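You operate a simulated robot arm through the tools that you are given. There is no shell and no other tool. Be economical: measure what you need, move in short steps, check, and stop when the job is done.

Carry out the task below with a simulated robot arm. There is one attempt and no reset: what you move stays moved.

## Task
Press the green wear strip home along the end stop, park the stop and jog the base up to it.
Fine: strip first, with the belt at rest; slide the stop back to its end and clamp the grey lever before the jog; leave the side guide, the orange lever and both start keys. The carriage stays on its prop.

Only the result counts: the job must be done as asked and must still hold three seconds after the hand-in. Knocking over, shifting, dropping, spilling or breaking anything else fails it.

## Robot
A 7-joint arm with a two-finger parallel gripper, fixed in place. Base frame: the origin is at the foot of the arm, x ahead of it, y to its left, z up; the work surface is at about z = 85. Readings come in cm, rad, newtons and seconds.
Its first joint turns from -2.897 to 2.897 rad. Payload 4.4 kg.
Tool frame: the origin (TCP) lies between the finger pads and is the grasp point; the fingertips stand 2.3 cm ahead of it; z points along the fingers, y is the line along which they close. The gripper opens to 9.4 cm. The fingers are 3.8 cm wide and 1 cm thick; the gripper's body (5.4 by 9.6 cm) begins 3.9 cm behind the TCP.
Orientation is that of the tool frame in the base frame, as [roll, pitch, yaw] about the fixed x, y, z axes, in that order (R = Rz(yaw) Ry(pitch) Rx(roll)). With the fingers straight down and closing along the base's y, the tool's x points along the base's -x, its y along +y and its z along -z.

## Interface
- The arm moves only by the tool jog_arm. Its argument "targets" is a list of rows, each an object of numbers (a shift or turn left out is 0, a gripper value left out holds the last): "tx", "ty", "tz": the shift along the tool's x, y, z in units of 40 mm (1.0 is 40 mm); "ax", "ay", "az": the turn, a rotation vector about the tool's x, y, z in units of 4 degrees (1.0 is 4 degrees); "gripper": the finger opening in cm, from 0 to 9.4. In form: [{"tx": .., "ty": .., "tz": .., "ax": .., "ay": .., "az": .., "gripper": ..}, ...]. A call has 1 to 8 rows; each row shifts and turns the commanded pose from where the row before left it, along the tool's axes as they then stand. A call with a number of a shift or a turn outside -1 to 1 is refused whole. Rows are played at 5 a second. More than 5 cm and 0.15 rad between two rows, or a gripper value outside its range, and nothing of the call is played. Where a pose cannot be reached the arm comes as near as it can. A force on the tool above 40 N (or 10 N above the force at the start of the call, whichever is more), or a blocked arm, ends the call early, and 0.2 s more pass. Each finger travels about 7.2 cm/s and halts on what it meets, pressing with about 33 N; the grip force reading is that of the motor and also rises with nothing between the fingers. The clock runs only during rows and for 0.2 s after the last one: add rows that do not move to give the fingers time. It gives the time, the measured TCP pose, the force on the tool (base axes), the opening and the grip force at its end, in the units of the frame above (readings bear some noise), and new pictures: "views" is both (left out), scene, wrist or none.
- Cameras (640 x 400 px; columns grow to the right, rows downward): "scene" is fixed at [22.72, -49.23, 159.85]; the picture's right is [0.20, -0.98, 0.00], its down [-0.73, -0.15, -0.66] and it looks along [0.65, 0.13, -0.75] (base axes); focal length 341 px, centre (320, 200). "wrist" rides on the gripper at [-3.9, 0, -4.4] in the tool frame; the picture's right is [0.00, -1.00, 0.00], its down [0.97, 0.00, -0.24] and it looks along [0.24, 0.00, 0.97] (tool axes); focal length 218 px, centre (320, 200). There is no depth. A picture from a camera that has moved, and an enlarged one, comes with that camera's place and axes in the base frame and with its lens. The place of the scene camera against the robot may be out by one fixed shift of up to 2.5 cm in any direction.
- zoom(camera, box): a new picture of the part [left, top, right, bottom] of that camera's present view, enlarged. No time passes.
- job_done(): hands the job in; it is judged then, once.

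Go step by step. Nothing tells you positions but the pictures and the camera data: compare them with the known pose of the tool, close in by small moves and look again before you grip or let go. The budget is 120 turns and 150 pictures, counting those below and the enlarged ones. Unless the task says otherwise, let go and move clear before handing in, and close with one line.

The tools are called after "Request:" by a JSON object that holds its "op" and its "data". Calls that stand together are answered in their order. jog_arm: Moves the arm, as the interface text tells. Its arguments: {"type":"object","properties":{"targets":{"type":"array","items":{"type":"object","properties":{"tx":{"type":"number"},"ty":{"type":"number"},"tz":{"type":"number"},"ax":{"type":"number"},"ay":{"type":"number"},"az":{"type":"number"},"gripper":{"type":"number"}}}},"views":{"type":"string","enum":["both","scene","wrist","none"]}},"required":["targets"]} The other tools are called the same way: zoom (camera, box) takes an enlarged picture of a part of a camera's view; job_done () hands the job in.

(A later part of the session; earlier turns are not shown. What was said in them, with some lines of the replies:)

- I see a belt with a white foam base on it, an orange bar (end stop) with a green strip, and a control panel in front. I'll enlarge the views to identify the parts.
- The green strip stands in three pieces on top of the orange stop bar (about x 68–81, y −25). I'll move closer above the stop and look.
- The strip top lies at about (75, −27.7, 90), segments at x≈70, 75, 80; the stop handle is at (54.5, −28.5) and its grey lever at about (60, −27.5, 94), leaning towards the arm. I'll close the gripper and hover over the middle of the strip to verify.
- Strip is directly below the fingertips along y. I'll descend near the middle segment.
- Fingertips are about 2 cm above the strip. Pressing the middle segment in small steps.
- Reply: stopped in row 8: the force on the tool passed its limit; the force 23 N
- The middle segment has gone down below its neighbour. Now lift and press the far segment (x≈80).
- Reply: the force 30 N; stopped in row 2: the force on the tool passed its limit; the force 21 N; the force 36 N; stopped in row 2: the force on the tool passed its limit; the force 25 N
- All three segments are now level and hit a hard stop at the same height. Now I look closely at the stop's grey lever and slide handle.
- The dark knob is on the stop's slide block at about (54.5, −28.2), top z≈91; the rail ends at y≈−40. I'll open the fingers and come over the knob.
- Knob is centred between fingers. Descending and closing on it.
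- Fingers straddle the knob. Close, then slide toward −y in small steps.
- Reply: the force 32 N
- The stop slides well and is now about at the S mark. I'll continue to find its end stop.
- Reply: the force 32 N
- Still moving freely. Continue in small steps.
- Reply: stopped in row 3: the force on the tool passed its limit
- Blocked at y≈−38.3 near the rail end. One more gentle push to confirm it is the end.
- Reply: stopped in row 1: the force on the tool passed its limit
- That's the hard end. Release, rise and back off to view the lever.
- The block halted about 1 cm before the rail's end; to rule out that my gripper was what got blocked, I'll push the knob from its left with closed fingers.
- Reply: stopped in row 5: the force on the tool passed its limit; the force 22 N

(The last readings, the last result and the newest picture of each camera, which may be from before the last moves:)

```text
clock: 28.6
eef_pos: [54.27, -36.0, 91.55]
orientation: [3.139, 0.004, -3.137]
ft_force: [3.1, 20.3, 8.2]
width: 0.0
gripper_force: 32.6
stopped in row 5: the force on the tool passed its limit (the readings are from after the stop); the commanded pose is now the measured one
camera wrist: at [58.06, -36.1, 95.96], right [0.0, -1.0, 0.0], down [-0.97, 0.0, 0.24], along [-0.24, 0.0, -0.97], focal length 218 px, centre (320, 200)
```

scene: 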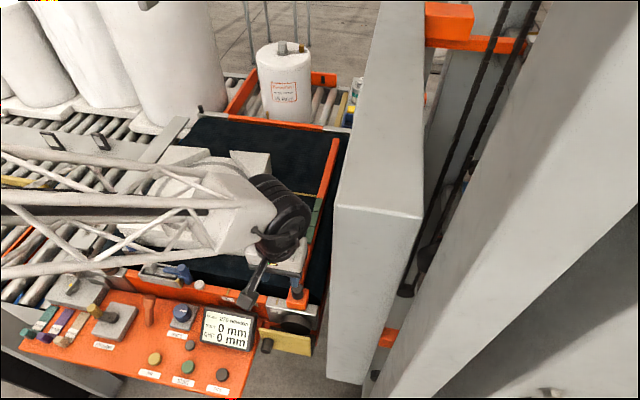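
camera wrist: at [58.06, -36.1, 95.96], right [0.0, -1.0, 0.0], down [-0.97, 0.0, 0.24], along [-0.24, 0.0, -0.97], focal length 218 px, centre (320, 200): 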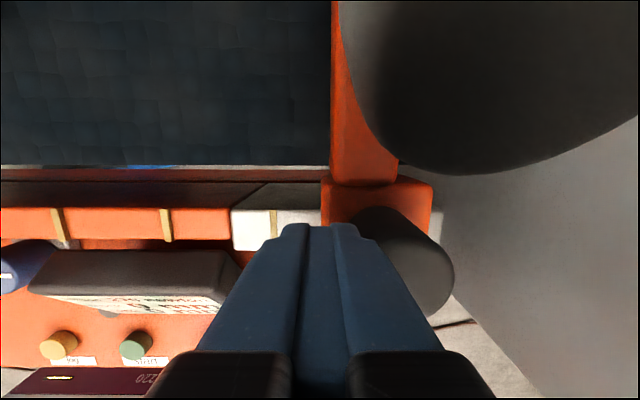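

The stop is truly at its end. I'll rise and clear the scene camera's view of the lever to see how it works.

Request:
{"op": "jog_arm", "data": {"targets": [{"ty": 0.1}, {"tz": -1, "ty": 0.3}, {"tz": -1, "ty": 0.5}, {"tz": -1, "ty": 0.7}, {"ty": 1}, {"ty": 1}, {"ty": 1}, {}], "views": "wrist"}}

Request:
{"op": "zoom", "data": {"camera": "scene", "box": [260, 200, 350, 310]}}

Request:
{"op": "zoom", "data": {"camera": "wrist", "box": [380, 20, 560, 220]}}

```text
clock: 30.4
eef_pos: [54.25, -17.86, 103.7]
orientation: [3.14, 0.004, -3.141]
ft_force: [0.0, -0.1, 0.2]
width: 0.0
gripper_force: 33.6
camera wrist: at [58.11, -17.81, 108.1], right [0.0, -1.0, 0.0], down [-0.97, 0.0, 0.24], along [-0.24, 0.0, -0.97], focal length 218 px, centre (320, 200)
```

wrist: 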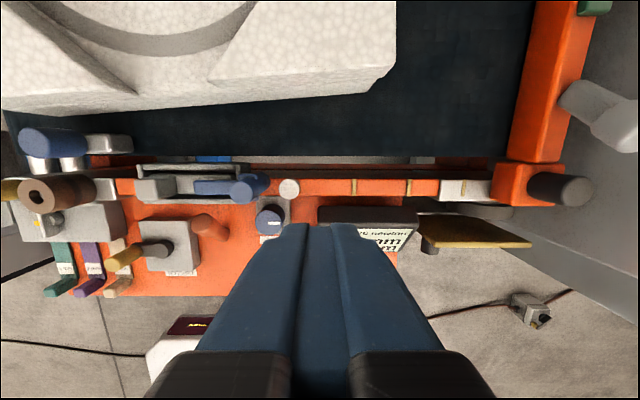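

```text
3.64 times, centred on (305, 255) of scene
camera zoom: at [22.72, -49.23, 159.85], right [0.2, -0.98, 0.0], down [-0.73, -0.15, -0.66], along [0.65, 0.13, -0.75], focal length 1240 px, centre (374, 0)
```

zoom: 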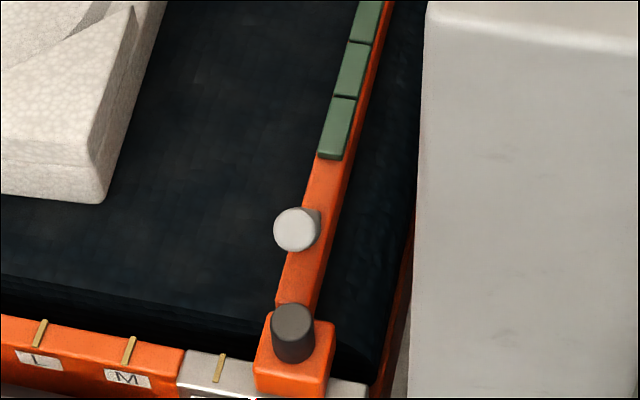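

```text
2.00 times, centred on (470, 120) of wrist
camera zoom: at [58.11, -17.81, 108.1], right [0.0, -1.0, 0.0], down [-0.97, 0.0, 0.24], along [-0.24, 0.0, -0.97], focal length 436 px, centre (20, 360)
```

zoom: 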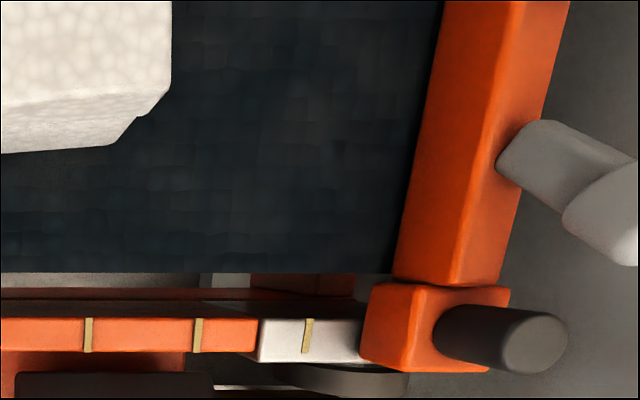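

The lever is a flat arm hinged on the bar, its head leaning toward the arm. I'll position closed fingers on its near side to test pushing it over gently.

Request:
{"op": "jog_arm", "data": {"targets": [{"ty": -1}, {"ty": -1}, {"ty": -1}, {"ty": -1}, {"ty": -0.9, "tx": 0.1}, {"tz": 0.7}, {"tz": 0.7}, {}], "views": "wrist"}}

```text
clock: 32.2
eef_pos: [54.02, -37.33, 98.17]
orientation: [3.141, 0.004, -3.139]
ft_force: [0.1, -0.2, -0.9]
width: 0.0
gripper_force: 32.8
camera wrist: at [57.79, -37.27, 102.6], right [0.0, -1.0, 0.0], down [-0.97, 0.0, 0.24], along [-0.24, 0.0, -0.97], focal length 218 px, centre (320, 200)
```

wrist: 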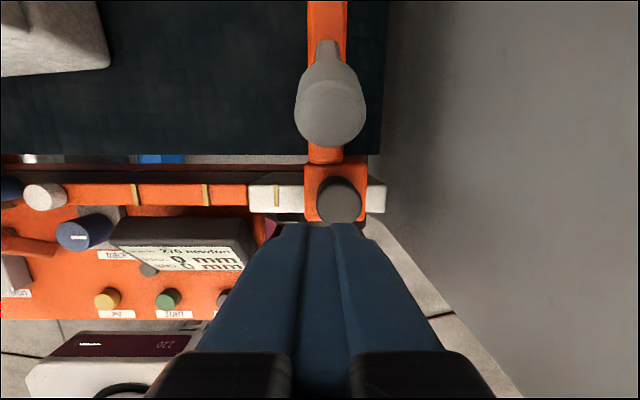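

Request:
{"op": "jog_arm", "data": {"targets": [{"tz": 0.5}, {"tz": 0.4}, {"tx": -0.25}, {"tx": -0.15}, {"tx": -0.1}, {"tx": -0.1}, {"tx": -0.1}], "views": "wrist"}}

```text
clock: 34.0
eef_pos: [56.79, -37.52, 94.77]
orientation: [3.141, 0.006, -3.138]
ft_force: [-5.6, 4.0, 8.8]
width: 0.03
gripper_force: 33.1
stopped in row 7: the force on the tool passed its limit (the readings are from after the stop); the commanded pose is now the measured one
camera wrist: at [60.58, -37.5, 99.11], right [0.0, -1.0, 0.0], down [-0.97, 0.0, 0.23], along [-0.23, 0.0, -0.97], focal length 218 px, centre (320, 200)
```

wrist: 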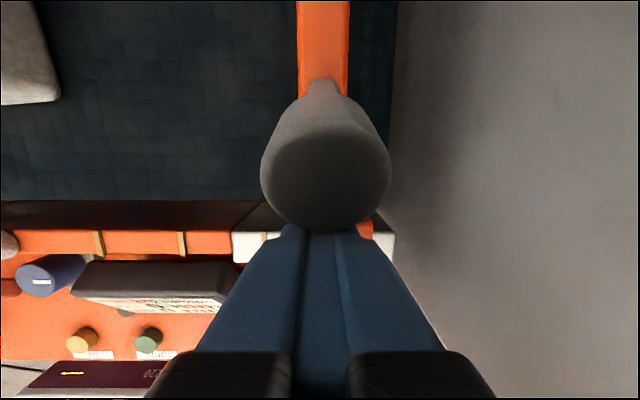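

No movement that way (contact force at once). I'll try from the other side: over the head, then pushing toward the arm.

Request:
{"op": "jog_arm", "data": {"targets": [{"tx": 0.3}, {"tz": -0.8}, {"tz": -0.8}, {"tx": -0.9}, {"tx": -0.9}, {"tx": -0.55}, {}], "views": "wrist"}}

Request:
{"op": "zoom", "data": {"camera": "scene", "box": [260, 200, 350, 310]}}

```text
clock: 35.6
eef_pos: [64.86, -37.52, 101.0]
orientation: [3.141, 0.006, -3.138]
ft_force: [0.9, 0.3, 0.2]
width: 0.0
gripper_force: 32.7
camera wrist: at [68.74, -37.45, 105.38], right [0.0, -1.0, 0.0], down [-0.97, 0.0, 0.23], along [-0.23, 0.0, -0.97], focal length 218 px, centre (320, 200)
```

wrist: 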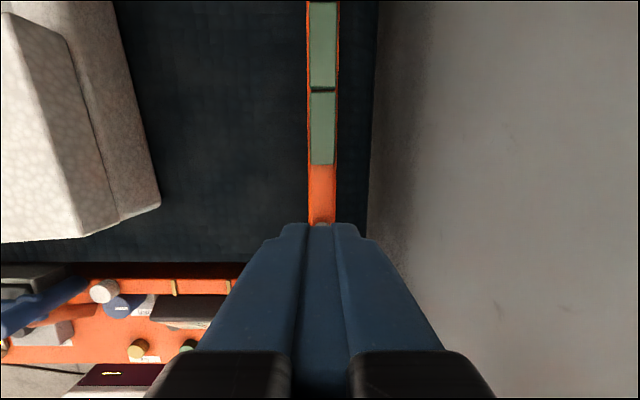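

```text
3.64 times, centred on (305, 255) of scene
camera zoom: at [22.72, -49.23, 159.85], right [0.2, -0.98, 0.0], down [-0.73, -0.15, -0.66], along [0.65, 0.13, -0.75], focal length 1240 px, centre (374, 0)
```

zoom: 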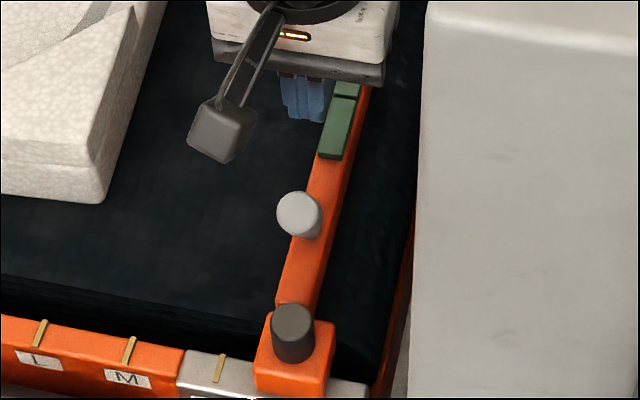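

The lever did move toward +x (it stands more upright now), so that's the throw direction. Returning to its near side to push on.

Request:
{"op": "jog_arm", "data": {"targets": [{"tx": 0.9}, {"tx": 0.9}, {"tx": 0.8}, {"tz": 0.8}, {"tz": 0.75}, {"tx": -0.2}, {}], "views": "none"}}

Request:
{"op": "jog_arm", "data": {"targets": [{"tx": -0.08}, {"tx": -0.08}, {"tx": -0.08}, {"tx": -0.08}, {"tx": -0.08}, {"tx": -0.08}, {"tx": -0.08}], "views": "wrist"}}

```text
clock: 37.2
eef_pos: [55.22, -37.41, 95.03]
orientation: [3.141, 0.005, -3.139]
ft_force: [0.2, -0.2, 0.0]
width: 0.0
gripper_force: 33.0
```

```text
clock: 38.8
eef_pos: [57.58, -37.47, 94.83]
orientation: [3.141, 0.006, -3.138]
ft_force: [-0.1, 0.7, -0.9]
width: 0.01
gripper_force: 32.8
camera wrist: at [61.38, -37.51, 99.19], right [0.0, -1.0, 0.0], down [-0.97, 0.0, 0.24], along [-0.24, 0.0, -0.97], focal length 218 px, centre (320, 200)
```

wrist: 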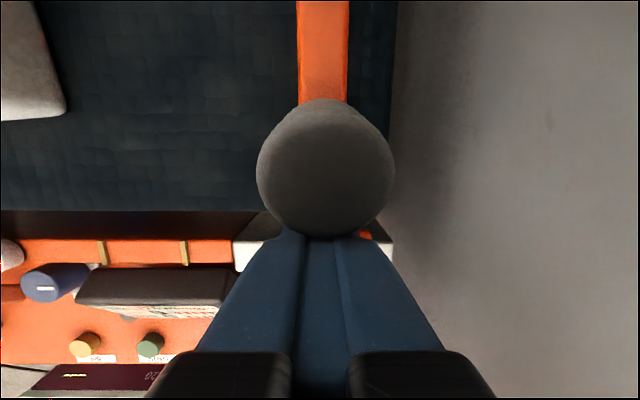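

Request:
{"op": "jog_arm", "data": {"targets": [{"tx": -0.08}, {"tx": -0.08}, {"tx": -0.08}, {"tx": -0.08}, {"tx": -0.08}, {"tx": -0.08}, {"tx": -0.08}], "views": "wrist"}}

```text
clock: 40.4
eef_pos: [59.84, -37.47, 94.92]
orientation: [3.14, 0.006, -3.138]
ft_force: [-0.6, 0.2, 0.5]
width: 0.0
gripper_force: 32.9
camera wrist: at [63.69, -37.48, 99.27], right [0.0, -1.0, 0.0], down [-0.97, 0.0, 0.23], along [-0.23, 0.0, -0.97], focal length 218 px, centre (320, 200)
```

wrist: 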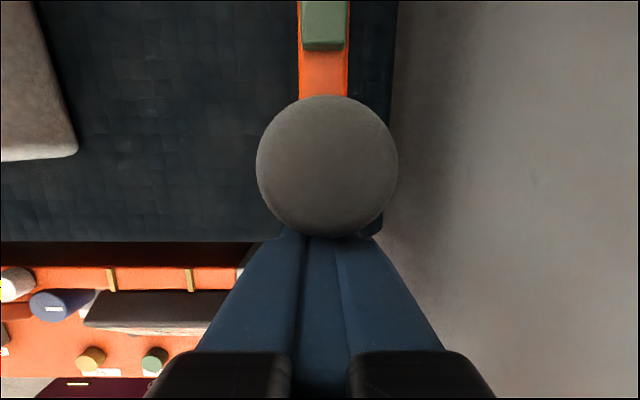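

The lever is turning with the push. Continue to its far end.

Request:
{"op": "jog_arm", "data": {"targets": [{"tx": -0.08}, {"tx": -0.08}, {"tx": -0.08}, {"tx": -0.08}, {"tx": -0.08}, {"tx": -0.08}, {"tx": -0.08}], "views": "wrist"}}

Request:
{"op": "zoom", "data": {"camera": "scene", "box": [260, 200, 350, 310]}}

```text
clock: 42.0
eef_pos: [61.79, -37.38, 94.85]
orientation: [3.14, 0.0, -3.141]
ft_force: [-18.1, 3.6, 11.2]
width: 0.0
gripper_force: 32.7
stopped in row 7: the force on the tool passed its limit (the readings are from after the stop); the commanded pose is now the measured one
camera wrist: at [65.64, -37.45, 99.21], right [0.0, -1.0, 0.0], down [-0.97, 0.0, 0.24], along [-0.24, 0.0, -0.97], focal length 218 px, centre (320, 200)
```

wrist: 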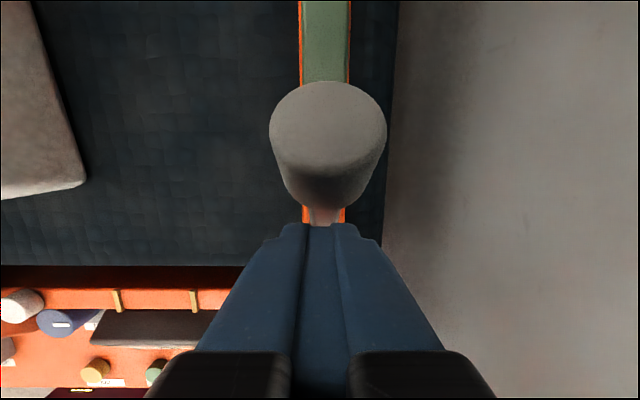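

```text
3.64 times, centred on (305, 255) of scene
camera zoom: at [22.72, -49.23, 159.85], right [0.2, -0.98, 0.0], down [-0.73, -0.15, -0.66], along [0.65, 0.13, -0.75], focal length 1240 px, centre (374, 0)
```

zoom: 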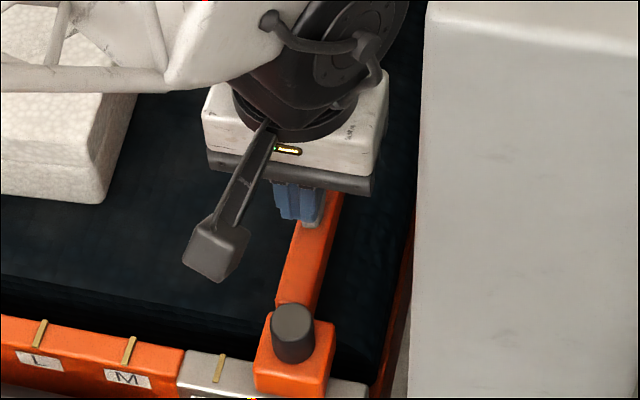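

The lever is now over toward +x, mirrored from its start. One more small push to confirm it's at its end.

Request:
{"op": "jog_arm", "data": {"targets": [{"tx": -0.05}, {"tx": -0.05}, {"tx": -0.05}, {"tx": -0.05}, {"tx": -0.05}, {"tx": -0.05}, {"tx": -0.05}], "views": "none"}}

Request:
{"op": "jog_arm", "data": {"targets": [{"tx": 0.4}, {"tz": -1}, {"tz": -1, "ty": 0.3}, {"tx": 1}, {"tx": 1, "ty": 0.3}, {"tx": 0.3, "ty": 0.9}, {"ty": 0.9}, {}], "views": "wrist"}}

Request:
{"op": "zoom", "data": {"camera": "scene", "box": [260, 200, 350, 310]}}

```text
clock: 42.3
eef_pos: [61.71, -37.37, 94.85]
orientation: [3.138, 0.0, -3.14]
ft_force: [-18.3, 2.2, 9.9]
width: 0.0
gripper_force: 32.3
stopped in row 1: the force on the tool passed its limit (the readings are from after the stop); the commanded pose is now the measured one
```

```text
clock: 44.1
eef_pos: [51.32, -27.93, 102.64]
orientation: [3.14, 0.0, -3.141]
ft_force: [0.4, 0.3, -0.3]
width: 0.01
gripper_force: 32.9
camera wrist: at [55.11, -27.88, 107.01], right [0.0, -1.0, 0.0], down [-0.97, 0.0, 0.24], along [-0.24, 0.0, -0.97], focal length 218 px, centre (320, 200)
```

wrist: 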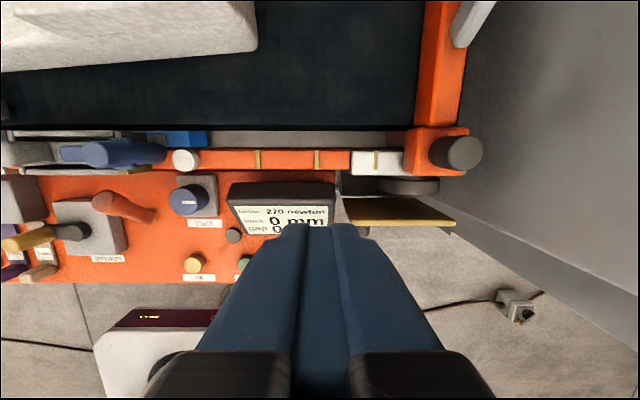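

```text
3.64 times, centred on (305, 255) of scene
camera zoom: at [22.72, -49.23, 159.85], right [0.2, -0.98, 0.0], down [-0.73, -0.15, -0.66], along [0.65, 0.13, -0.75], focal length 1240 px, centre (374, 0)
```

zoom: 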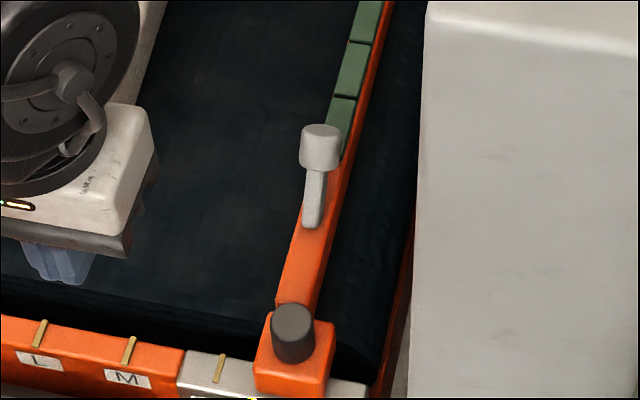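

The stop is parked and its lever thrown over. Next the yellow jog key, which I place at about (38, −9, 78); moving above it.

Request:
{"op": "jog_arm", "data": {"targets": [{"tx": 0.667, "ty": 0.95}, {"tx": 0.667, "ty": 0.95}, {"tx": 0.667, "ty": 0.95}, {"tx": 0.667, "ty": 0.95}, {"tx": 0.667, "ty": 0.95}, {"tz": 0.9}, {"tz": 0.9}, {}]}}

```text
clock: 45.9
eef_pos: [37.89, -8.77, 95.85]
orientation: [3.14, 0.0, -3.139]
ft_force: [0.0, 0.5, 0.1]
width: 0.01
gripper_force: 32.8
camera wrist: at [41.67, -8.85, 100.24], right [0.0, -1.0, 0.0], down [-0.97, 0.0, 0.24], along [-0.24, 0.0, -0.97], focal length 218 px, centre (320, 200)
```

scene: 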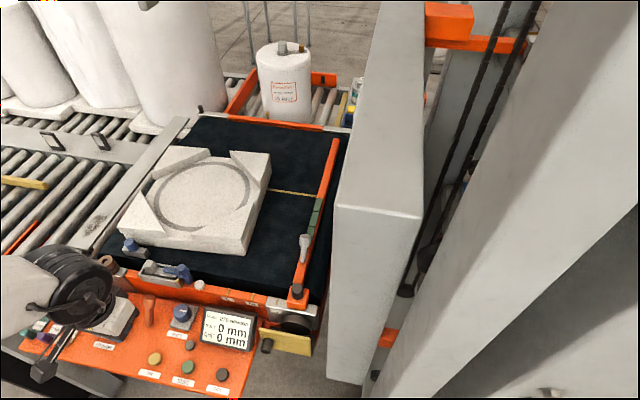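
wrist: 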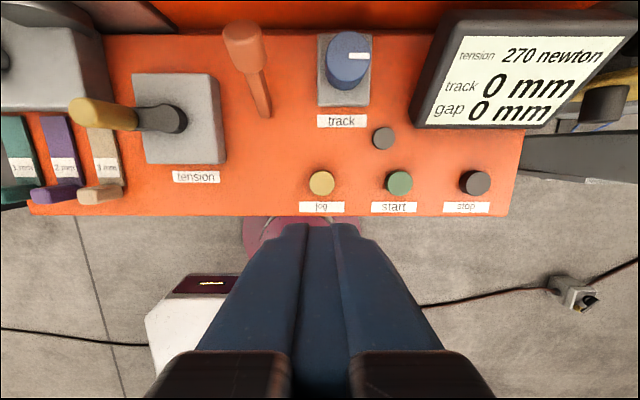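

Jog key lies right below the TCP at (38, −8.9). Descend to just above.

Request:
{"op": "jog_arm", "data": {"targets": [{"tz": 0.9}, {"tz": 0.9}, {"tz": 0.9}, {"tz": 0.3}, {}]}}

Request:
{"op": "zoom", "data": {"camera": "scene", "box": [100, 300, 240, 400]}}

```text
clock: 47.1
eef_pos: [37.73, -8.95, 83.84]
orientation: [3.14, 0.0, -3.14]
ft_force: [-0.9, -0.5, -0.6]
width: 0.0
gripper_force: 32.5
camera wrist: at [41.59, -8.99, 88.15], right [0.0, -1.0, 0.0], down [-0.97, 0.0, 0.24], along [-0.24, 0.0, -0.97], focal length 218 px, centre (320, 200)
```

scene: 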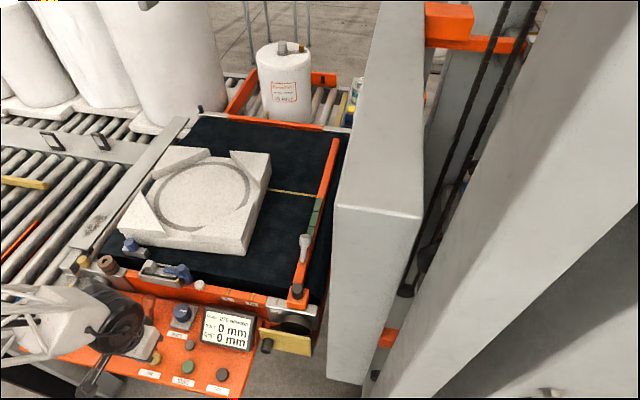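
wrist: 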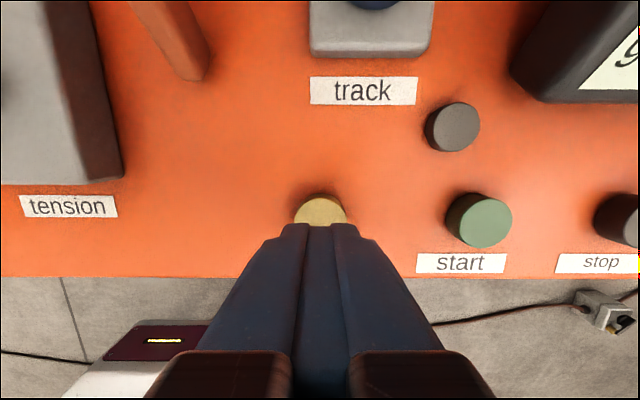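

```text
4.00 times, centred on (170, 350) of scene
camera zoom: at [22.72, -49.23, 159.85], right [0.2, -0.98, 0.0], down [-0.73, -0.15, -0.66], along [0.65, 0.13, -0.75], focal length 1364 px, centre (920, -400)
```

zoom: 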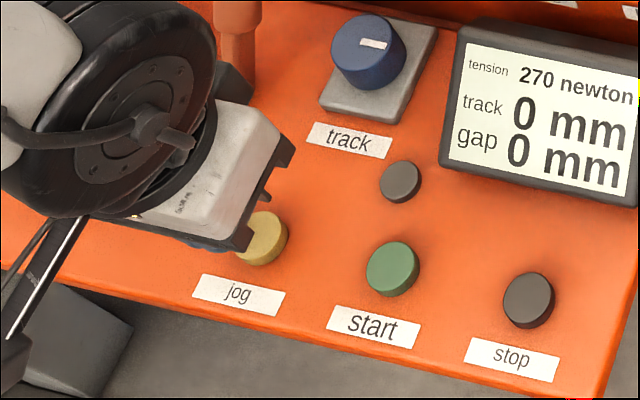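

Aligned. Lower onto the jog key in small steps, watching the belt.

Request:
{"op": "jog_arm", "data": {"targets": [{"tz": 0.3}, {"tz": 0.2}, {"tz": 0.1}, {"tz": 0.1}, {"tz": 0.05}], "views": "scene"}}

```text
clock: 48.3
eef_pos: [37.69, -8.91, 80.59]
orientation: [3.141, 0.001, -3.14]
ft_force: [-0.2, -0.5, 1.2]
width: 0.01
gripper_force: 32.9
```

scene: 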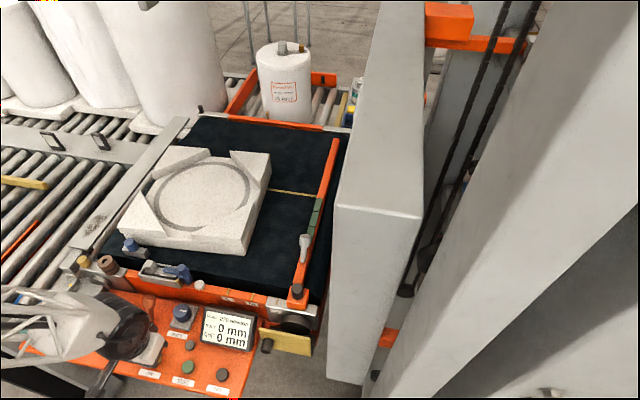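

Request:
{"op": "jog_arm", "data": {"targets": [{"tz": 0.05}, {"tz": 0.05}, {"tz": 0.05}, {"tz": 0.05}], "views": "scene"}}

```text
clock: 49.3
eef_pos: [37.81, -8.73, 79.96]
orientation: [3.139, 0.001, -3.14]
ft_force: [2.1, 1.0, 5.1]
width: 0.0
gripper_force: 33.0
```

scene: 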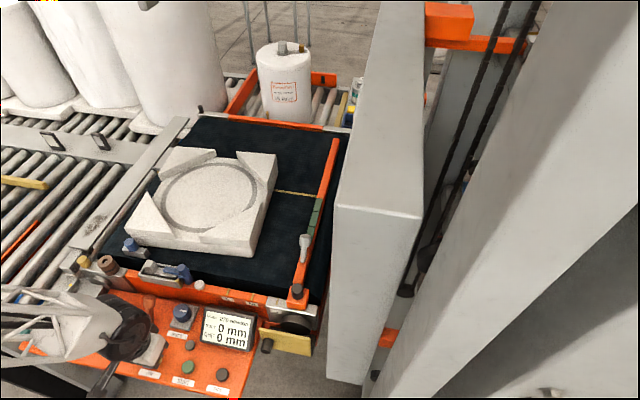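

Jogging works: the base moves toward the stop while held. Hold on in short intervals.

Request:
{"op": "jog_arm", "data": {"targets": [{}, {}, {}, {}], "views": "scene"}}

```text
clock: 50.3
eef_pos: [37.67, -8.82, 79.86]
orientation: [3.139, 0.001, -3.139]
ft_force: [1.4, -1.7, 4.6]
width: 0.0
gripper_force: 33.2
```

scene: 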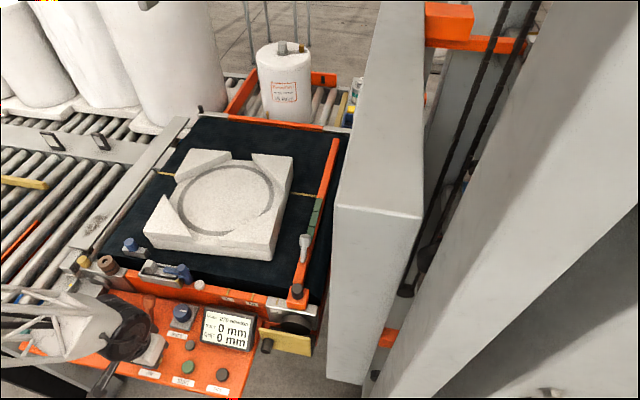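

Request:
{"op": "jog_arm", "data": {"targets": [{}, {}, {}], "views": "scene"}}

Request:
{"op": "zoom", "data": {"camera": "scene", "box": [240, 130, 350, 310]}}

```text
clock: 51.1
eef_pos: [37.67, -8.92, 79.8]
orientation: [3.14, 0.0, -3.139]
ft_force: [0.4, -0.1, 3.9]
width: 0.0
gripper_force: 33.2
```

scene: 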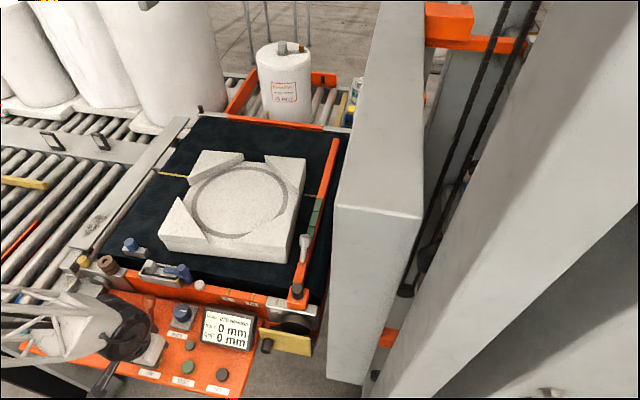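

```text
2.22 times, centred on (295, 220) of scene
camera zoom: at [22.72, -49.23, 159.85], right [0.2, -0.98, 0.0], down [-0.73, -0.15, -0.66], along [0.65, 0.13, -0.75], focal length 758 px, centre (376, 156)
```

zoom: 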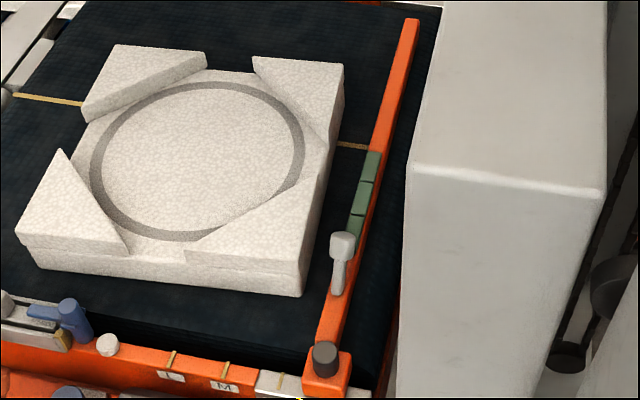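

About 2 cm remain. Short holds now.

Request:
{"op": "jog_arm", "data": {"targets": [{}], "views": "none"}}

Request:
{"op": "zoom", "data": {"camera": "scene", "box": [240, 130, 350, 310]}}

```text
clock: 51.5
eef_pos: [37.64, -8.73, 79.8]
orientation: [3.14, 0.0, -3.138]
ft_force: [-0.6, 0.5, 4.0]
width: 0.0
gripper_force: 33.2
```

```text
2.22 times, centred on (295, 220) of scene
camera zoom: at [22.72, -49.23, 159.85], right [0.2, -0.98, 0.0], down [-0.73, -0.15, -0.66], along [0.65, 0.13, -0.75], focal length 758 px, centre (376, 156)
```

zoom: 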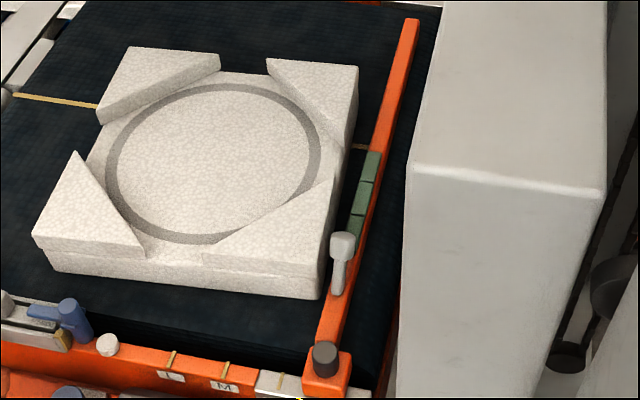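

Request:
{"op": "jog_arm", "data": {"targets": [{}], "views": "none"}}

Request:
{"op": "zoom", "data": {"camera": "scene", "box": [240, 130, 350, 310]}}

```text
clock: 51.9
eef_pos: [37.77, -8.91, 79.9]
orientation: [3.141, 0.001, -3.14]
ft_force: [0.3, -0.2, 3.2]
width: 0.0
gripper_force: 32.8
```

```text
2.22 times, centred on (295, 220) of scene
camera zoom: at [22.72, -49.23, 159.85], right [0.2, -0.98, 0.0], down [-0.73, -0.15, -0.66], along [0.65, 0.13, -0.75], focal length 758 px, centre (376, 156)
```

zoom: 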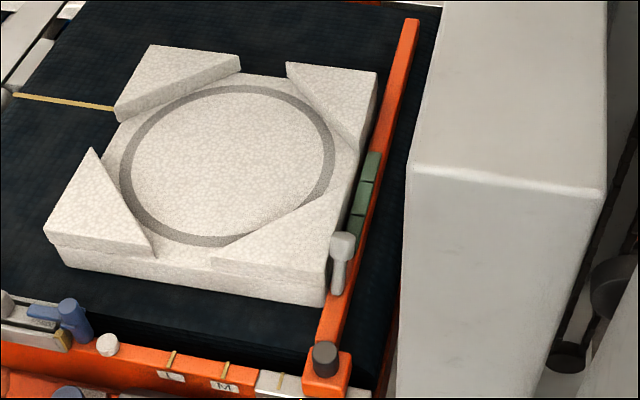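

The near corner has touched; the base is squaring against the stop. A bit more.

Request:
{"op": "jog_arm", "data": {"targets": [{}], "views": "none"}}

Request:
{"op": "zoom", "data": {"camera": "scene", "box": [240, 130, 350, 310]}}

```text
clock: 52.3
eef_pos: [37.61, -8.8, 79.76]
orientation: [3.14, 0.001, -3.14]
ft_force: [-1.0, -1.2, 3.6]
width: 0.03
gripper_force: 32.7
```

```text
2.22 times, centred on (295, 220) of scene
camera zoom: at [22.72, -49.23, 159.85], right [0.2, -0.98, 0.0], down [-0.73, -0.15, -0.66], along [0.65, 0.13, -0.75], focal length 758 px, centre (376, 156)
```

zoom: 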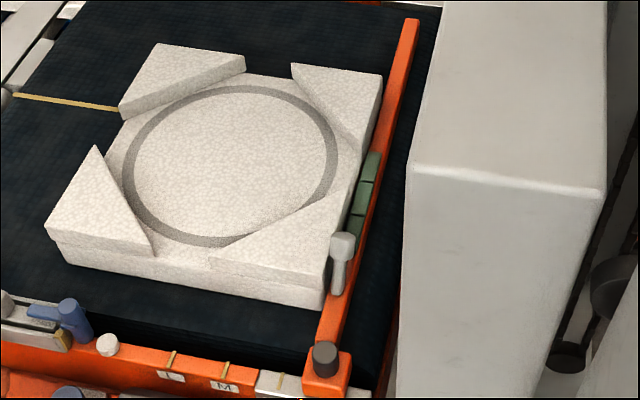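

Request:
{"op": "jog_arm", "data": {"targets": [{}], "views": "none"}}

Request:
{"op": "zoom", "data": {"camera": "scene", "box": [240, 130, 350, 310]}}

```text
clock: 52.7
eef_pos: [37.65, -8.76, 79.86]
orientation: [3.139, 0.0, -3.139]
ft_force: [-1.7, 0.4, 2.8]
width: 0.0
gripper_force: 33.1
```

```text
2.22 times, centred on (295, 220) of scene
camera zoom: at [22.72, -49.23, 159.85], right [0.2, -0.98, 0.0], down [-0.73, -0.15, -0.66], along [0.65, 0.13, -0.75], focal length 758 px, centre (376, 156)
```

zoom: 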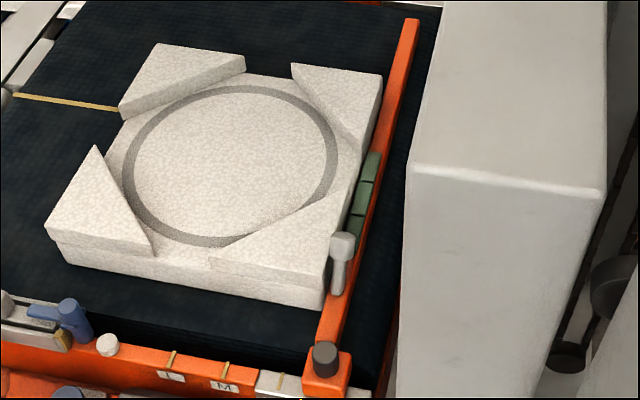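

The base has settled squarely and no longer moves. I'll release the jog key straight up and check from above.

Request:
{"op": "jog_arm", "data": {"targets": [{"tz": -0.8}, {"tz": -0.9}, {"tz": -0.9}, {"tz": -0.9}, {"tz": -0.9}, {}], "views": "both"}}

Request:
{"op": "jog_arm", "data": {"targets": [{"tx": -0.7, "ty": -0.9, "tz": -0.3}, {"tx": -0.7, "ty": -0.9, "tz": -0.3}, {"tx": -0.7, "ty": -0.9, "tz": -0.3}, {"tx": -0.7, "ty": -0.9}, {"tx": -0.9, "ty": -0.6}, {"tx": -1}, {"tx": -1}, {}], "views": "wrist"}}

Request:
{"op": "zoom", "data": {"camera": "wrist", "box": [260, 0, 420, 220]}}

```text
clock: 54.1
eef_pos: [38.07, -8.79, 97.4]
orientation: [3.141, -0.002, -3.14]
ft_force: [0.3, 0.0, -0.1]
width: 0.01
gripper_force: 33.0
camera wrist: at [41.88, -8.7, 101.8], right [0.0, -1.0, 0.0], down [-0.97, 0.0, 0.24], along [-0.24, 0.0, -0.97], focal length 218 px, centre (320, 200)
```

scene: 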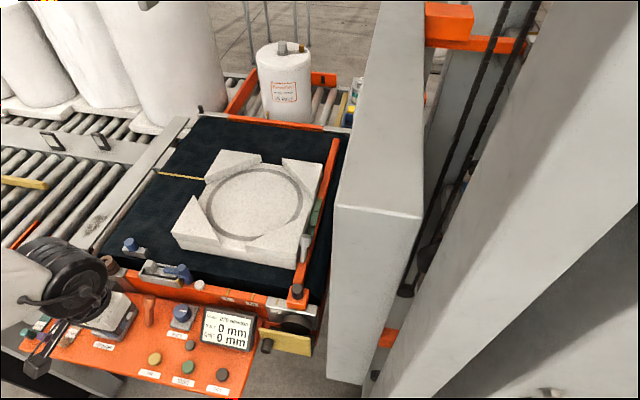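
wrist: 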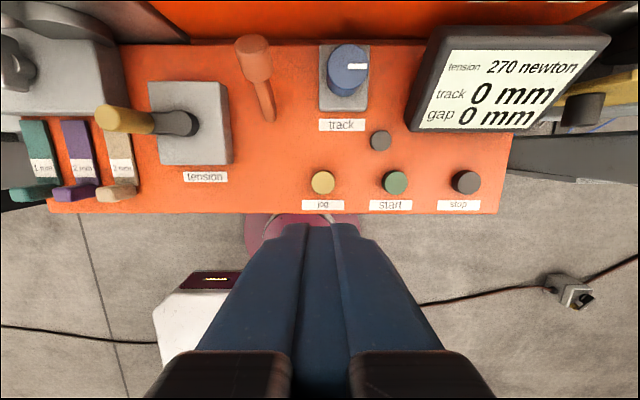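

```text
clock: 55.9
eef_pos: [60.41, -25.72, 101.14]
orientation: [3.141, 0.0, -3.14]
ft_force: [-0.5, 0.9, 0.7]
width: 0.01
gripper_force: 32.7
camera wrist: at [64.18, -25.66, 105.49], right [0.0, -1.0, 0.0], down [-0.97, 0.0, 0.24], along [-0.24, 0.0, -0.97], focal length 218 px, centre (320, 200)
```

wrist: 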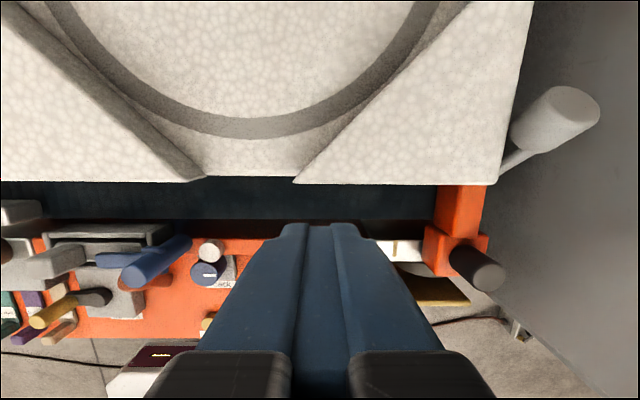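

```text
1.82 times, centred on (340, 110) of wrist
camera zoom: at [64.18, -25.66, 105.49], right [0.0, -1.0, 0.0], down [-0.97, 0.0, 0.24], along [-0.24, 0.0, -0.97], focal length 397 px, centre (284, 364)
```

zoom: 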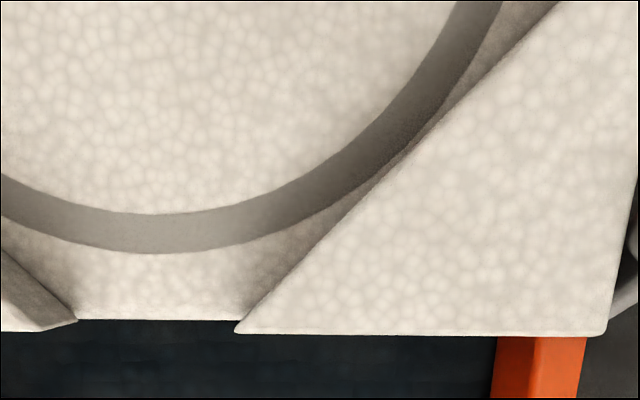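

Base stands square to the stop. A final look over the strip, stop and lever from above.

Request:
{"op": "jog_arm", "data": {"targets": [{"tz": -1}, {"tz": -1}, {"tz": -1, "ty": -0.5}, {"ty": -1}, {"ty": -0.9}, {"tx": 0.6}, {}], "views": "wrist"}}

Request:
{"op": "zoom", "data": {"camera": "wrist", "box": [250, 0, 410, 220]}}

Request:
{"op": "zoom", "data": {"camera": "scene", "box": [240, 180, 350, 320]}}

```text
clock: 57.5
eef_pos: [57.97, -35.24, 112.89]
orientation: [3.141, -0.001, -3.141]
ft_force: [-0.8, -0.1, -0.8]
width: 0.0
gripper_force: 33.3
camera wrist: at [61.82, -35.32, 117.34], right [0.0, -1.0, 0.0], down [-0.97, 0.0, 0.24], along [-0.24, 0.0, -0.97], focal length 218 px, centre (320, 200)
```

wrist: 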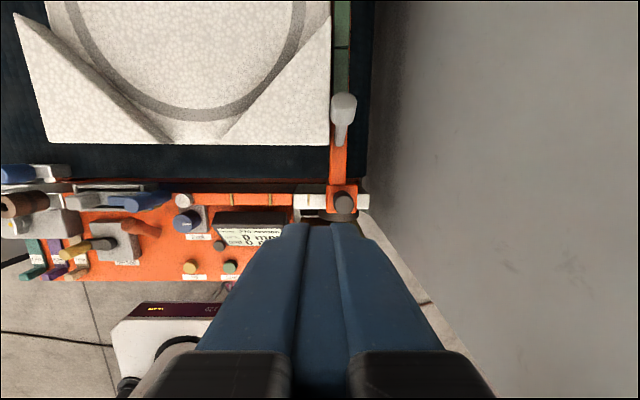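

```text
1.82 times, centred on (330, 110) of wrist
camera zoom: at [61.82, -35.32, 117.34], right [0.0, -1.0, 0.0], down [-0.97, 0.0, 0.24], along [-0.24, 0.0, -0.97], focal length 397 px, centre (302, 364)
```

zoom: 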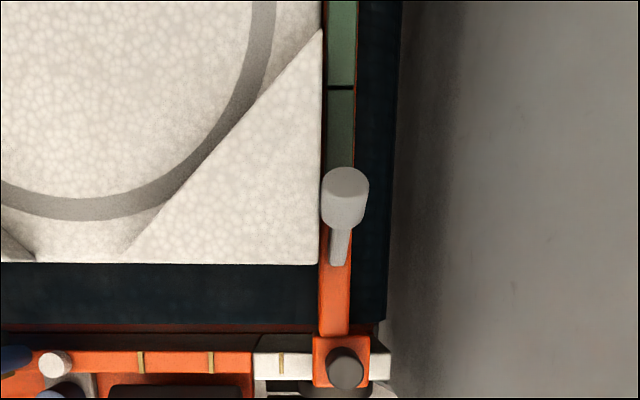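

```text
2.86 times, centred on (295, 250) of scene
camera zoom: at [22.72, -49.23, 159.85], right [0.2, -0.98, 0.0], down [-0.73, -0.15, -0.66], along [0.65, 0.13, -0.75], focal length 974 px, centre (391, 57)
```

zoom: 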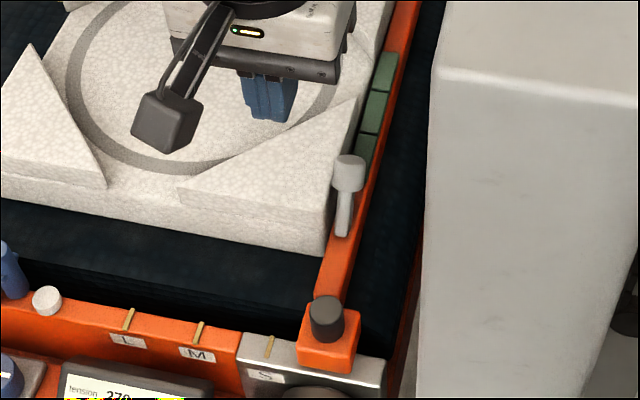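

All is in place: strip seated, stop at its end with the lever over, base against it, belt at rest, and the arm clear. Handing in.

Request:
{"op": "job_done", "data": {}}

```text
The job is handed in.
```

I pressed the green strip home along the stop, slid the stop to its end and clamped it with the grey lever. I then jogged the base squarely up against it. I did not touch the side guide, orange lever, start keys or carriage.
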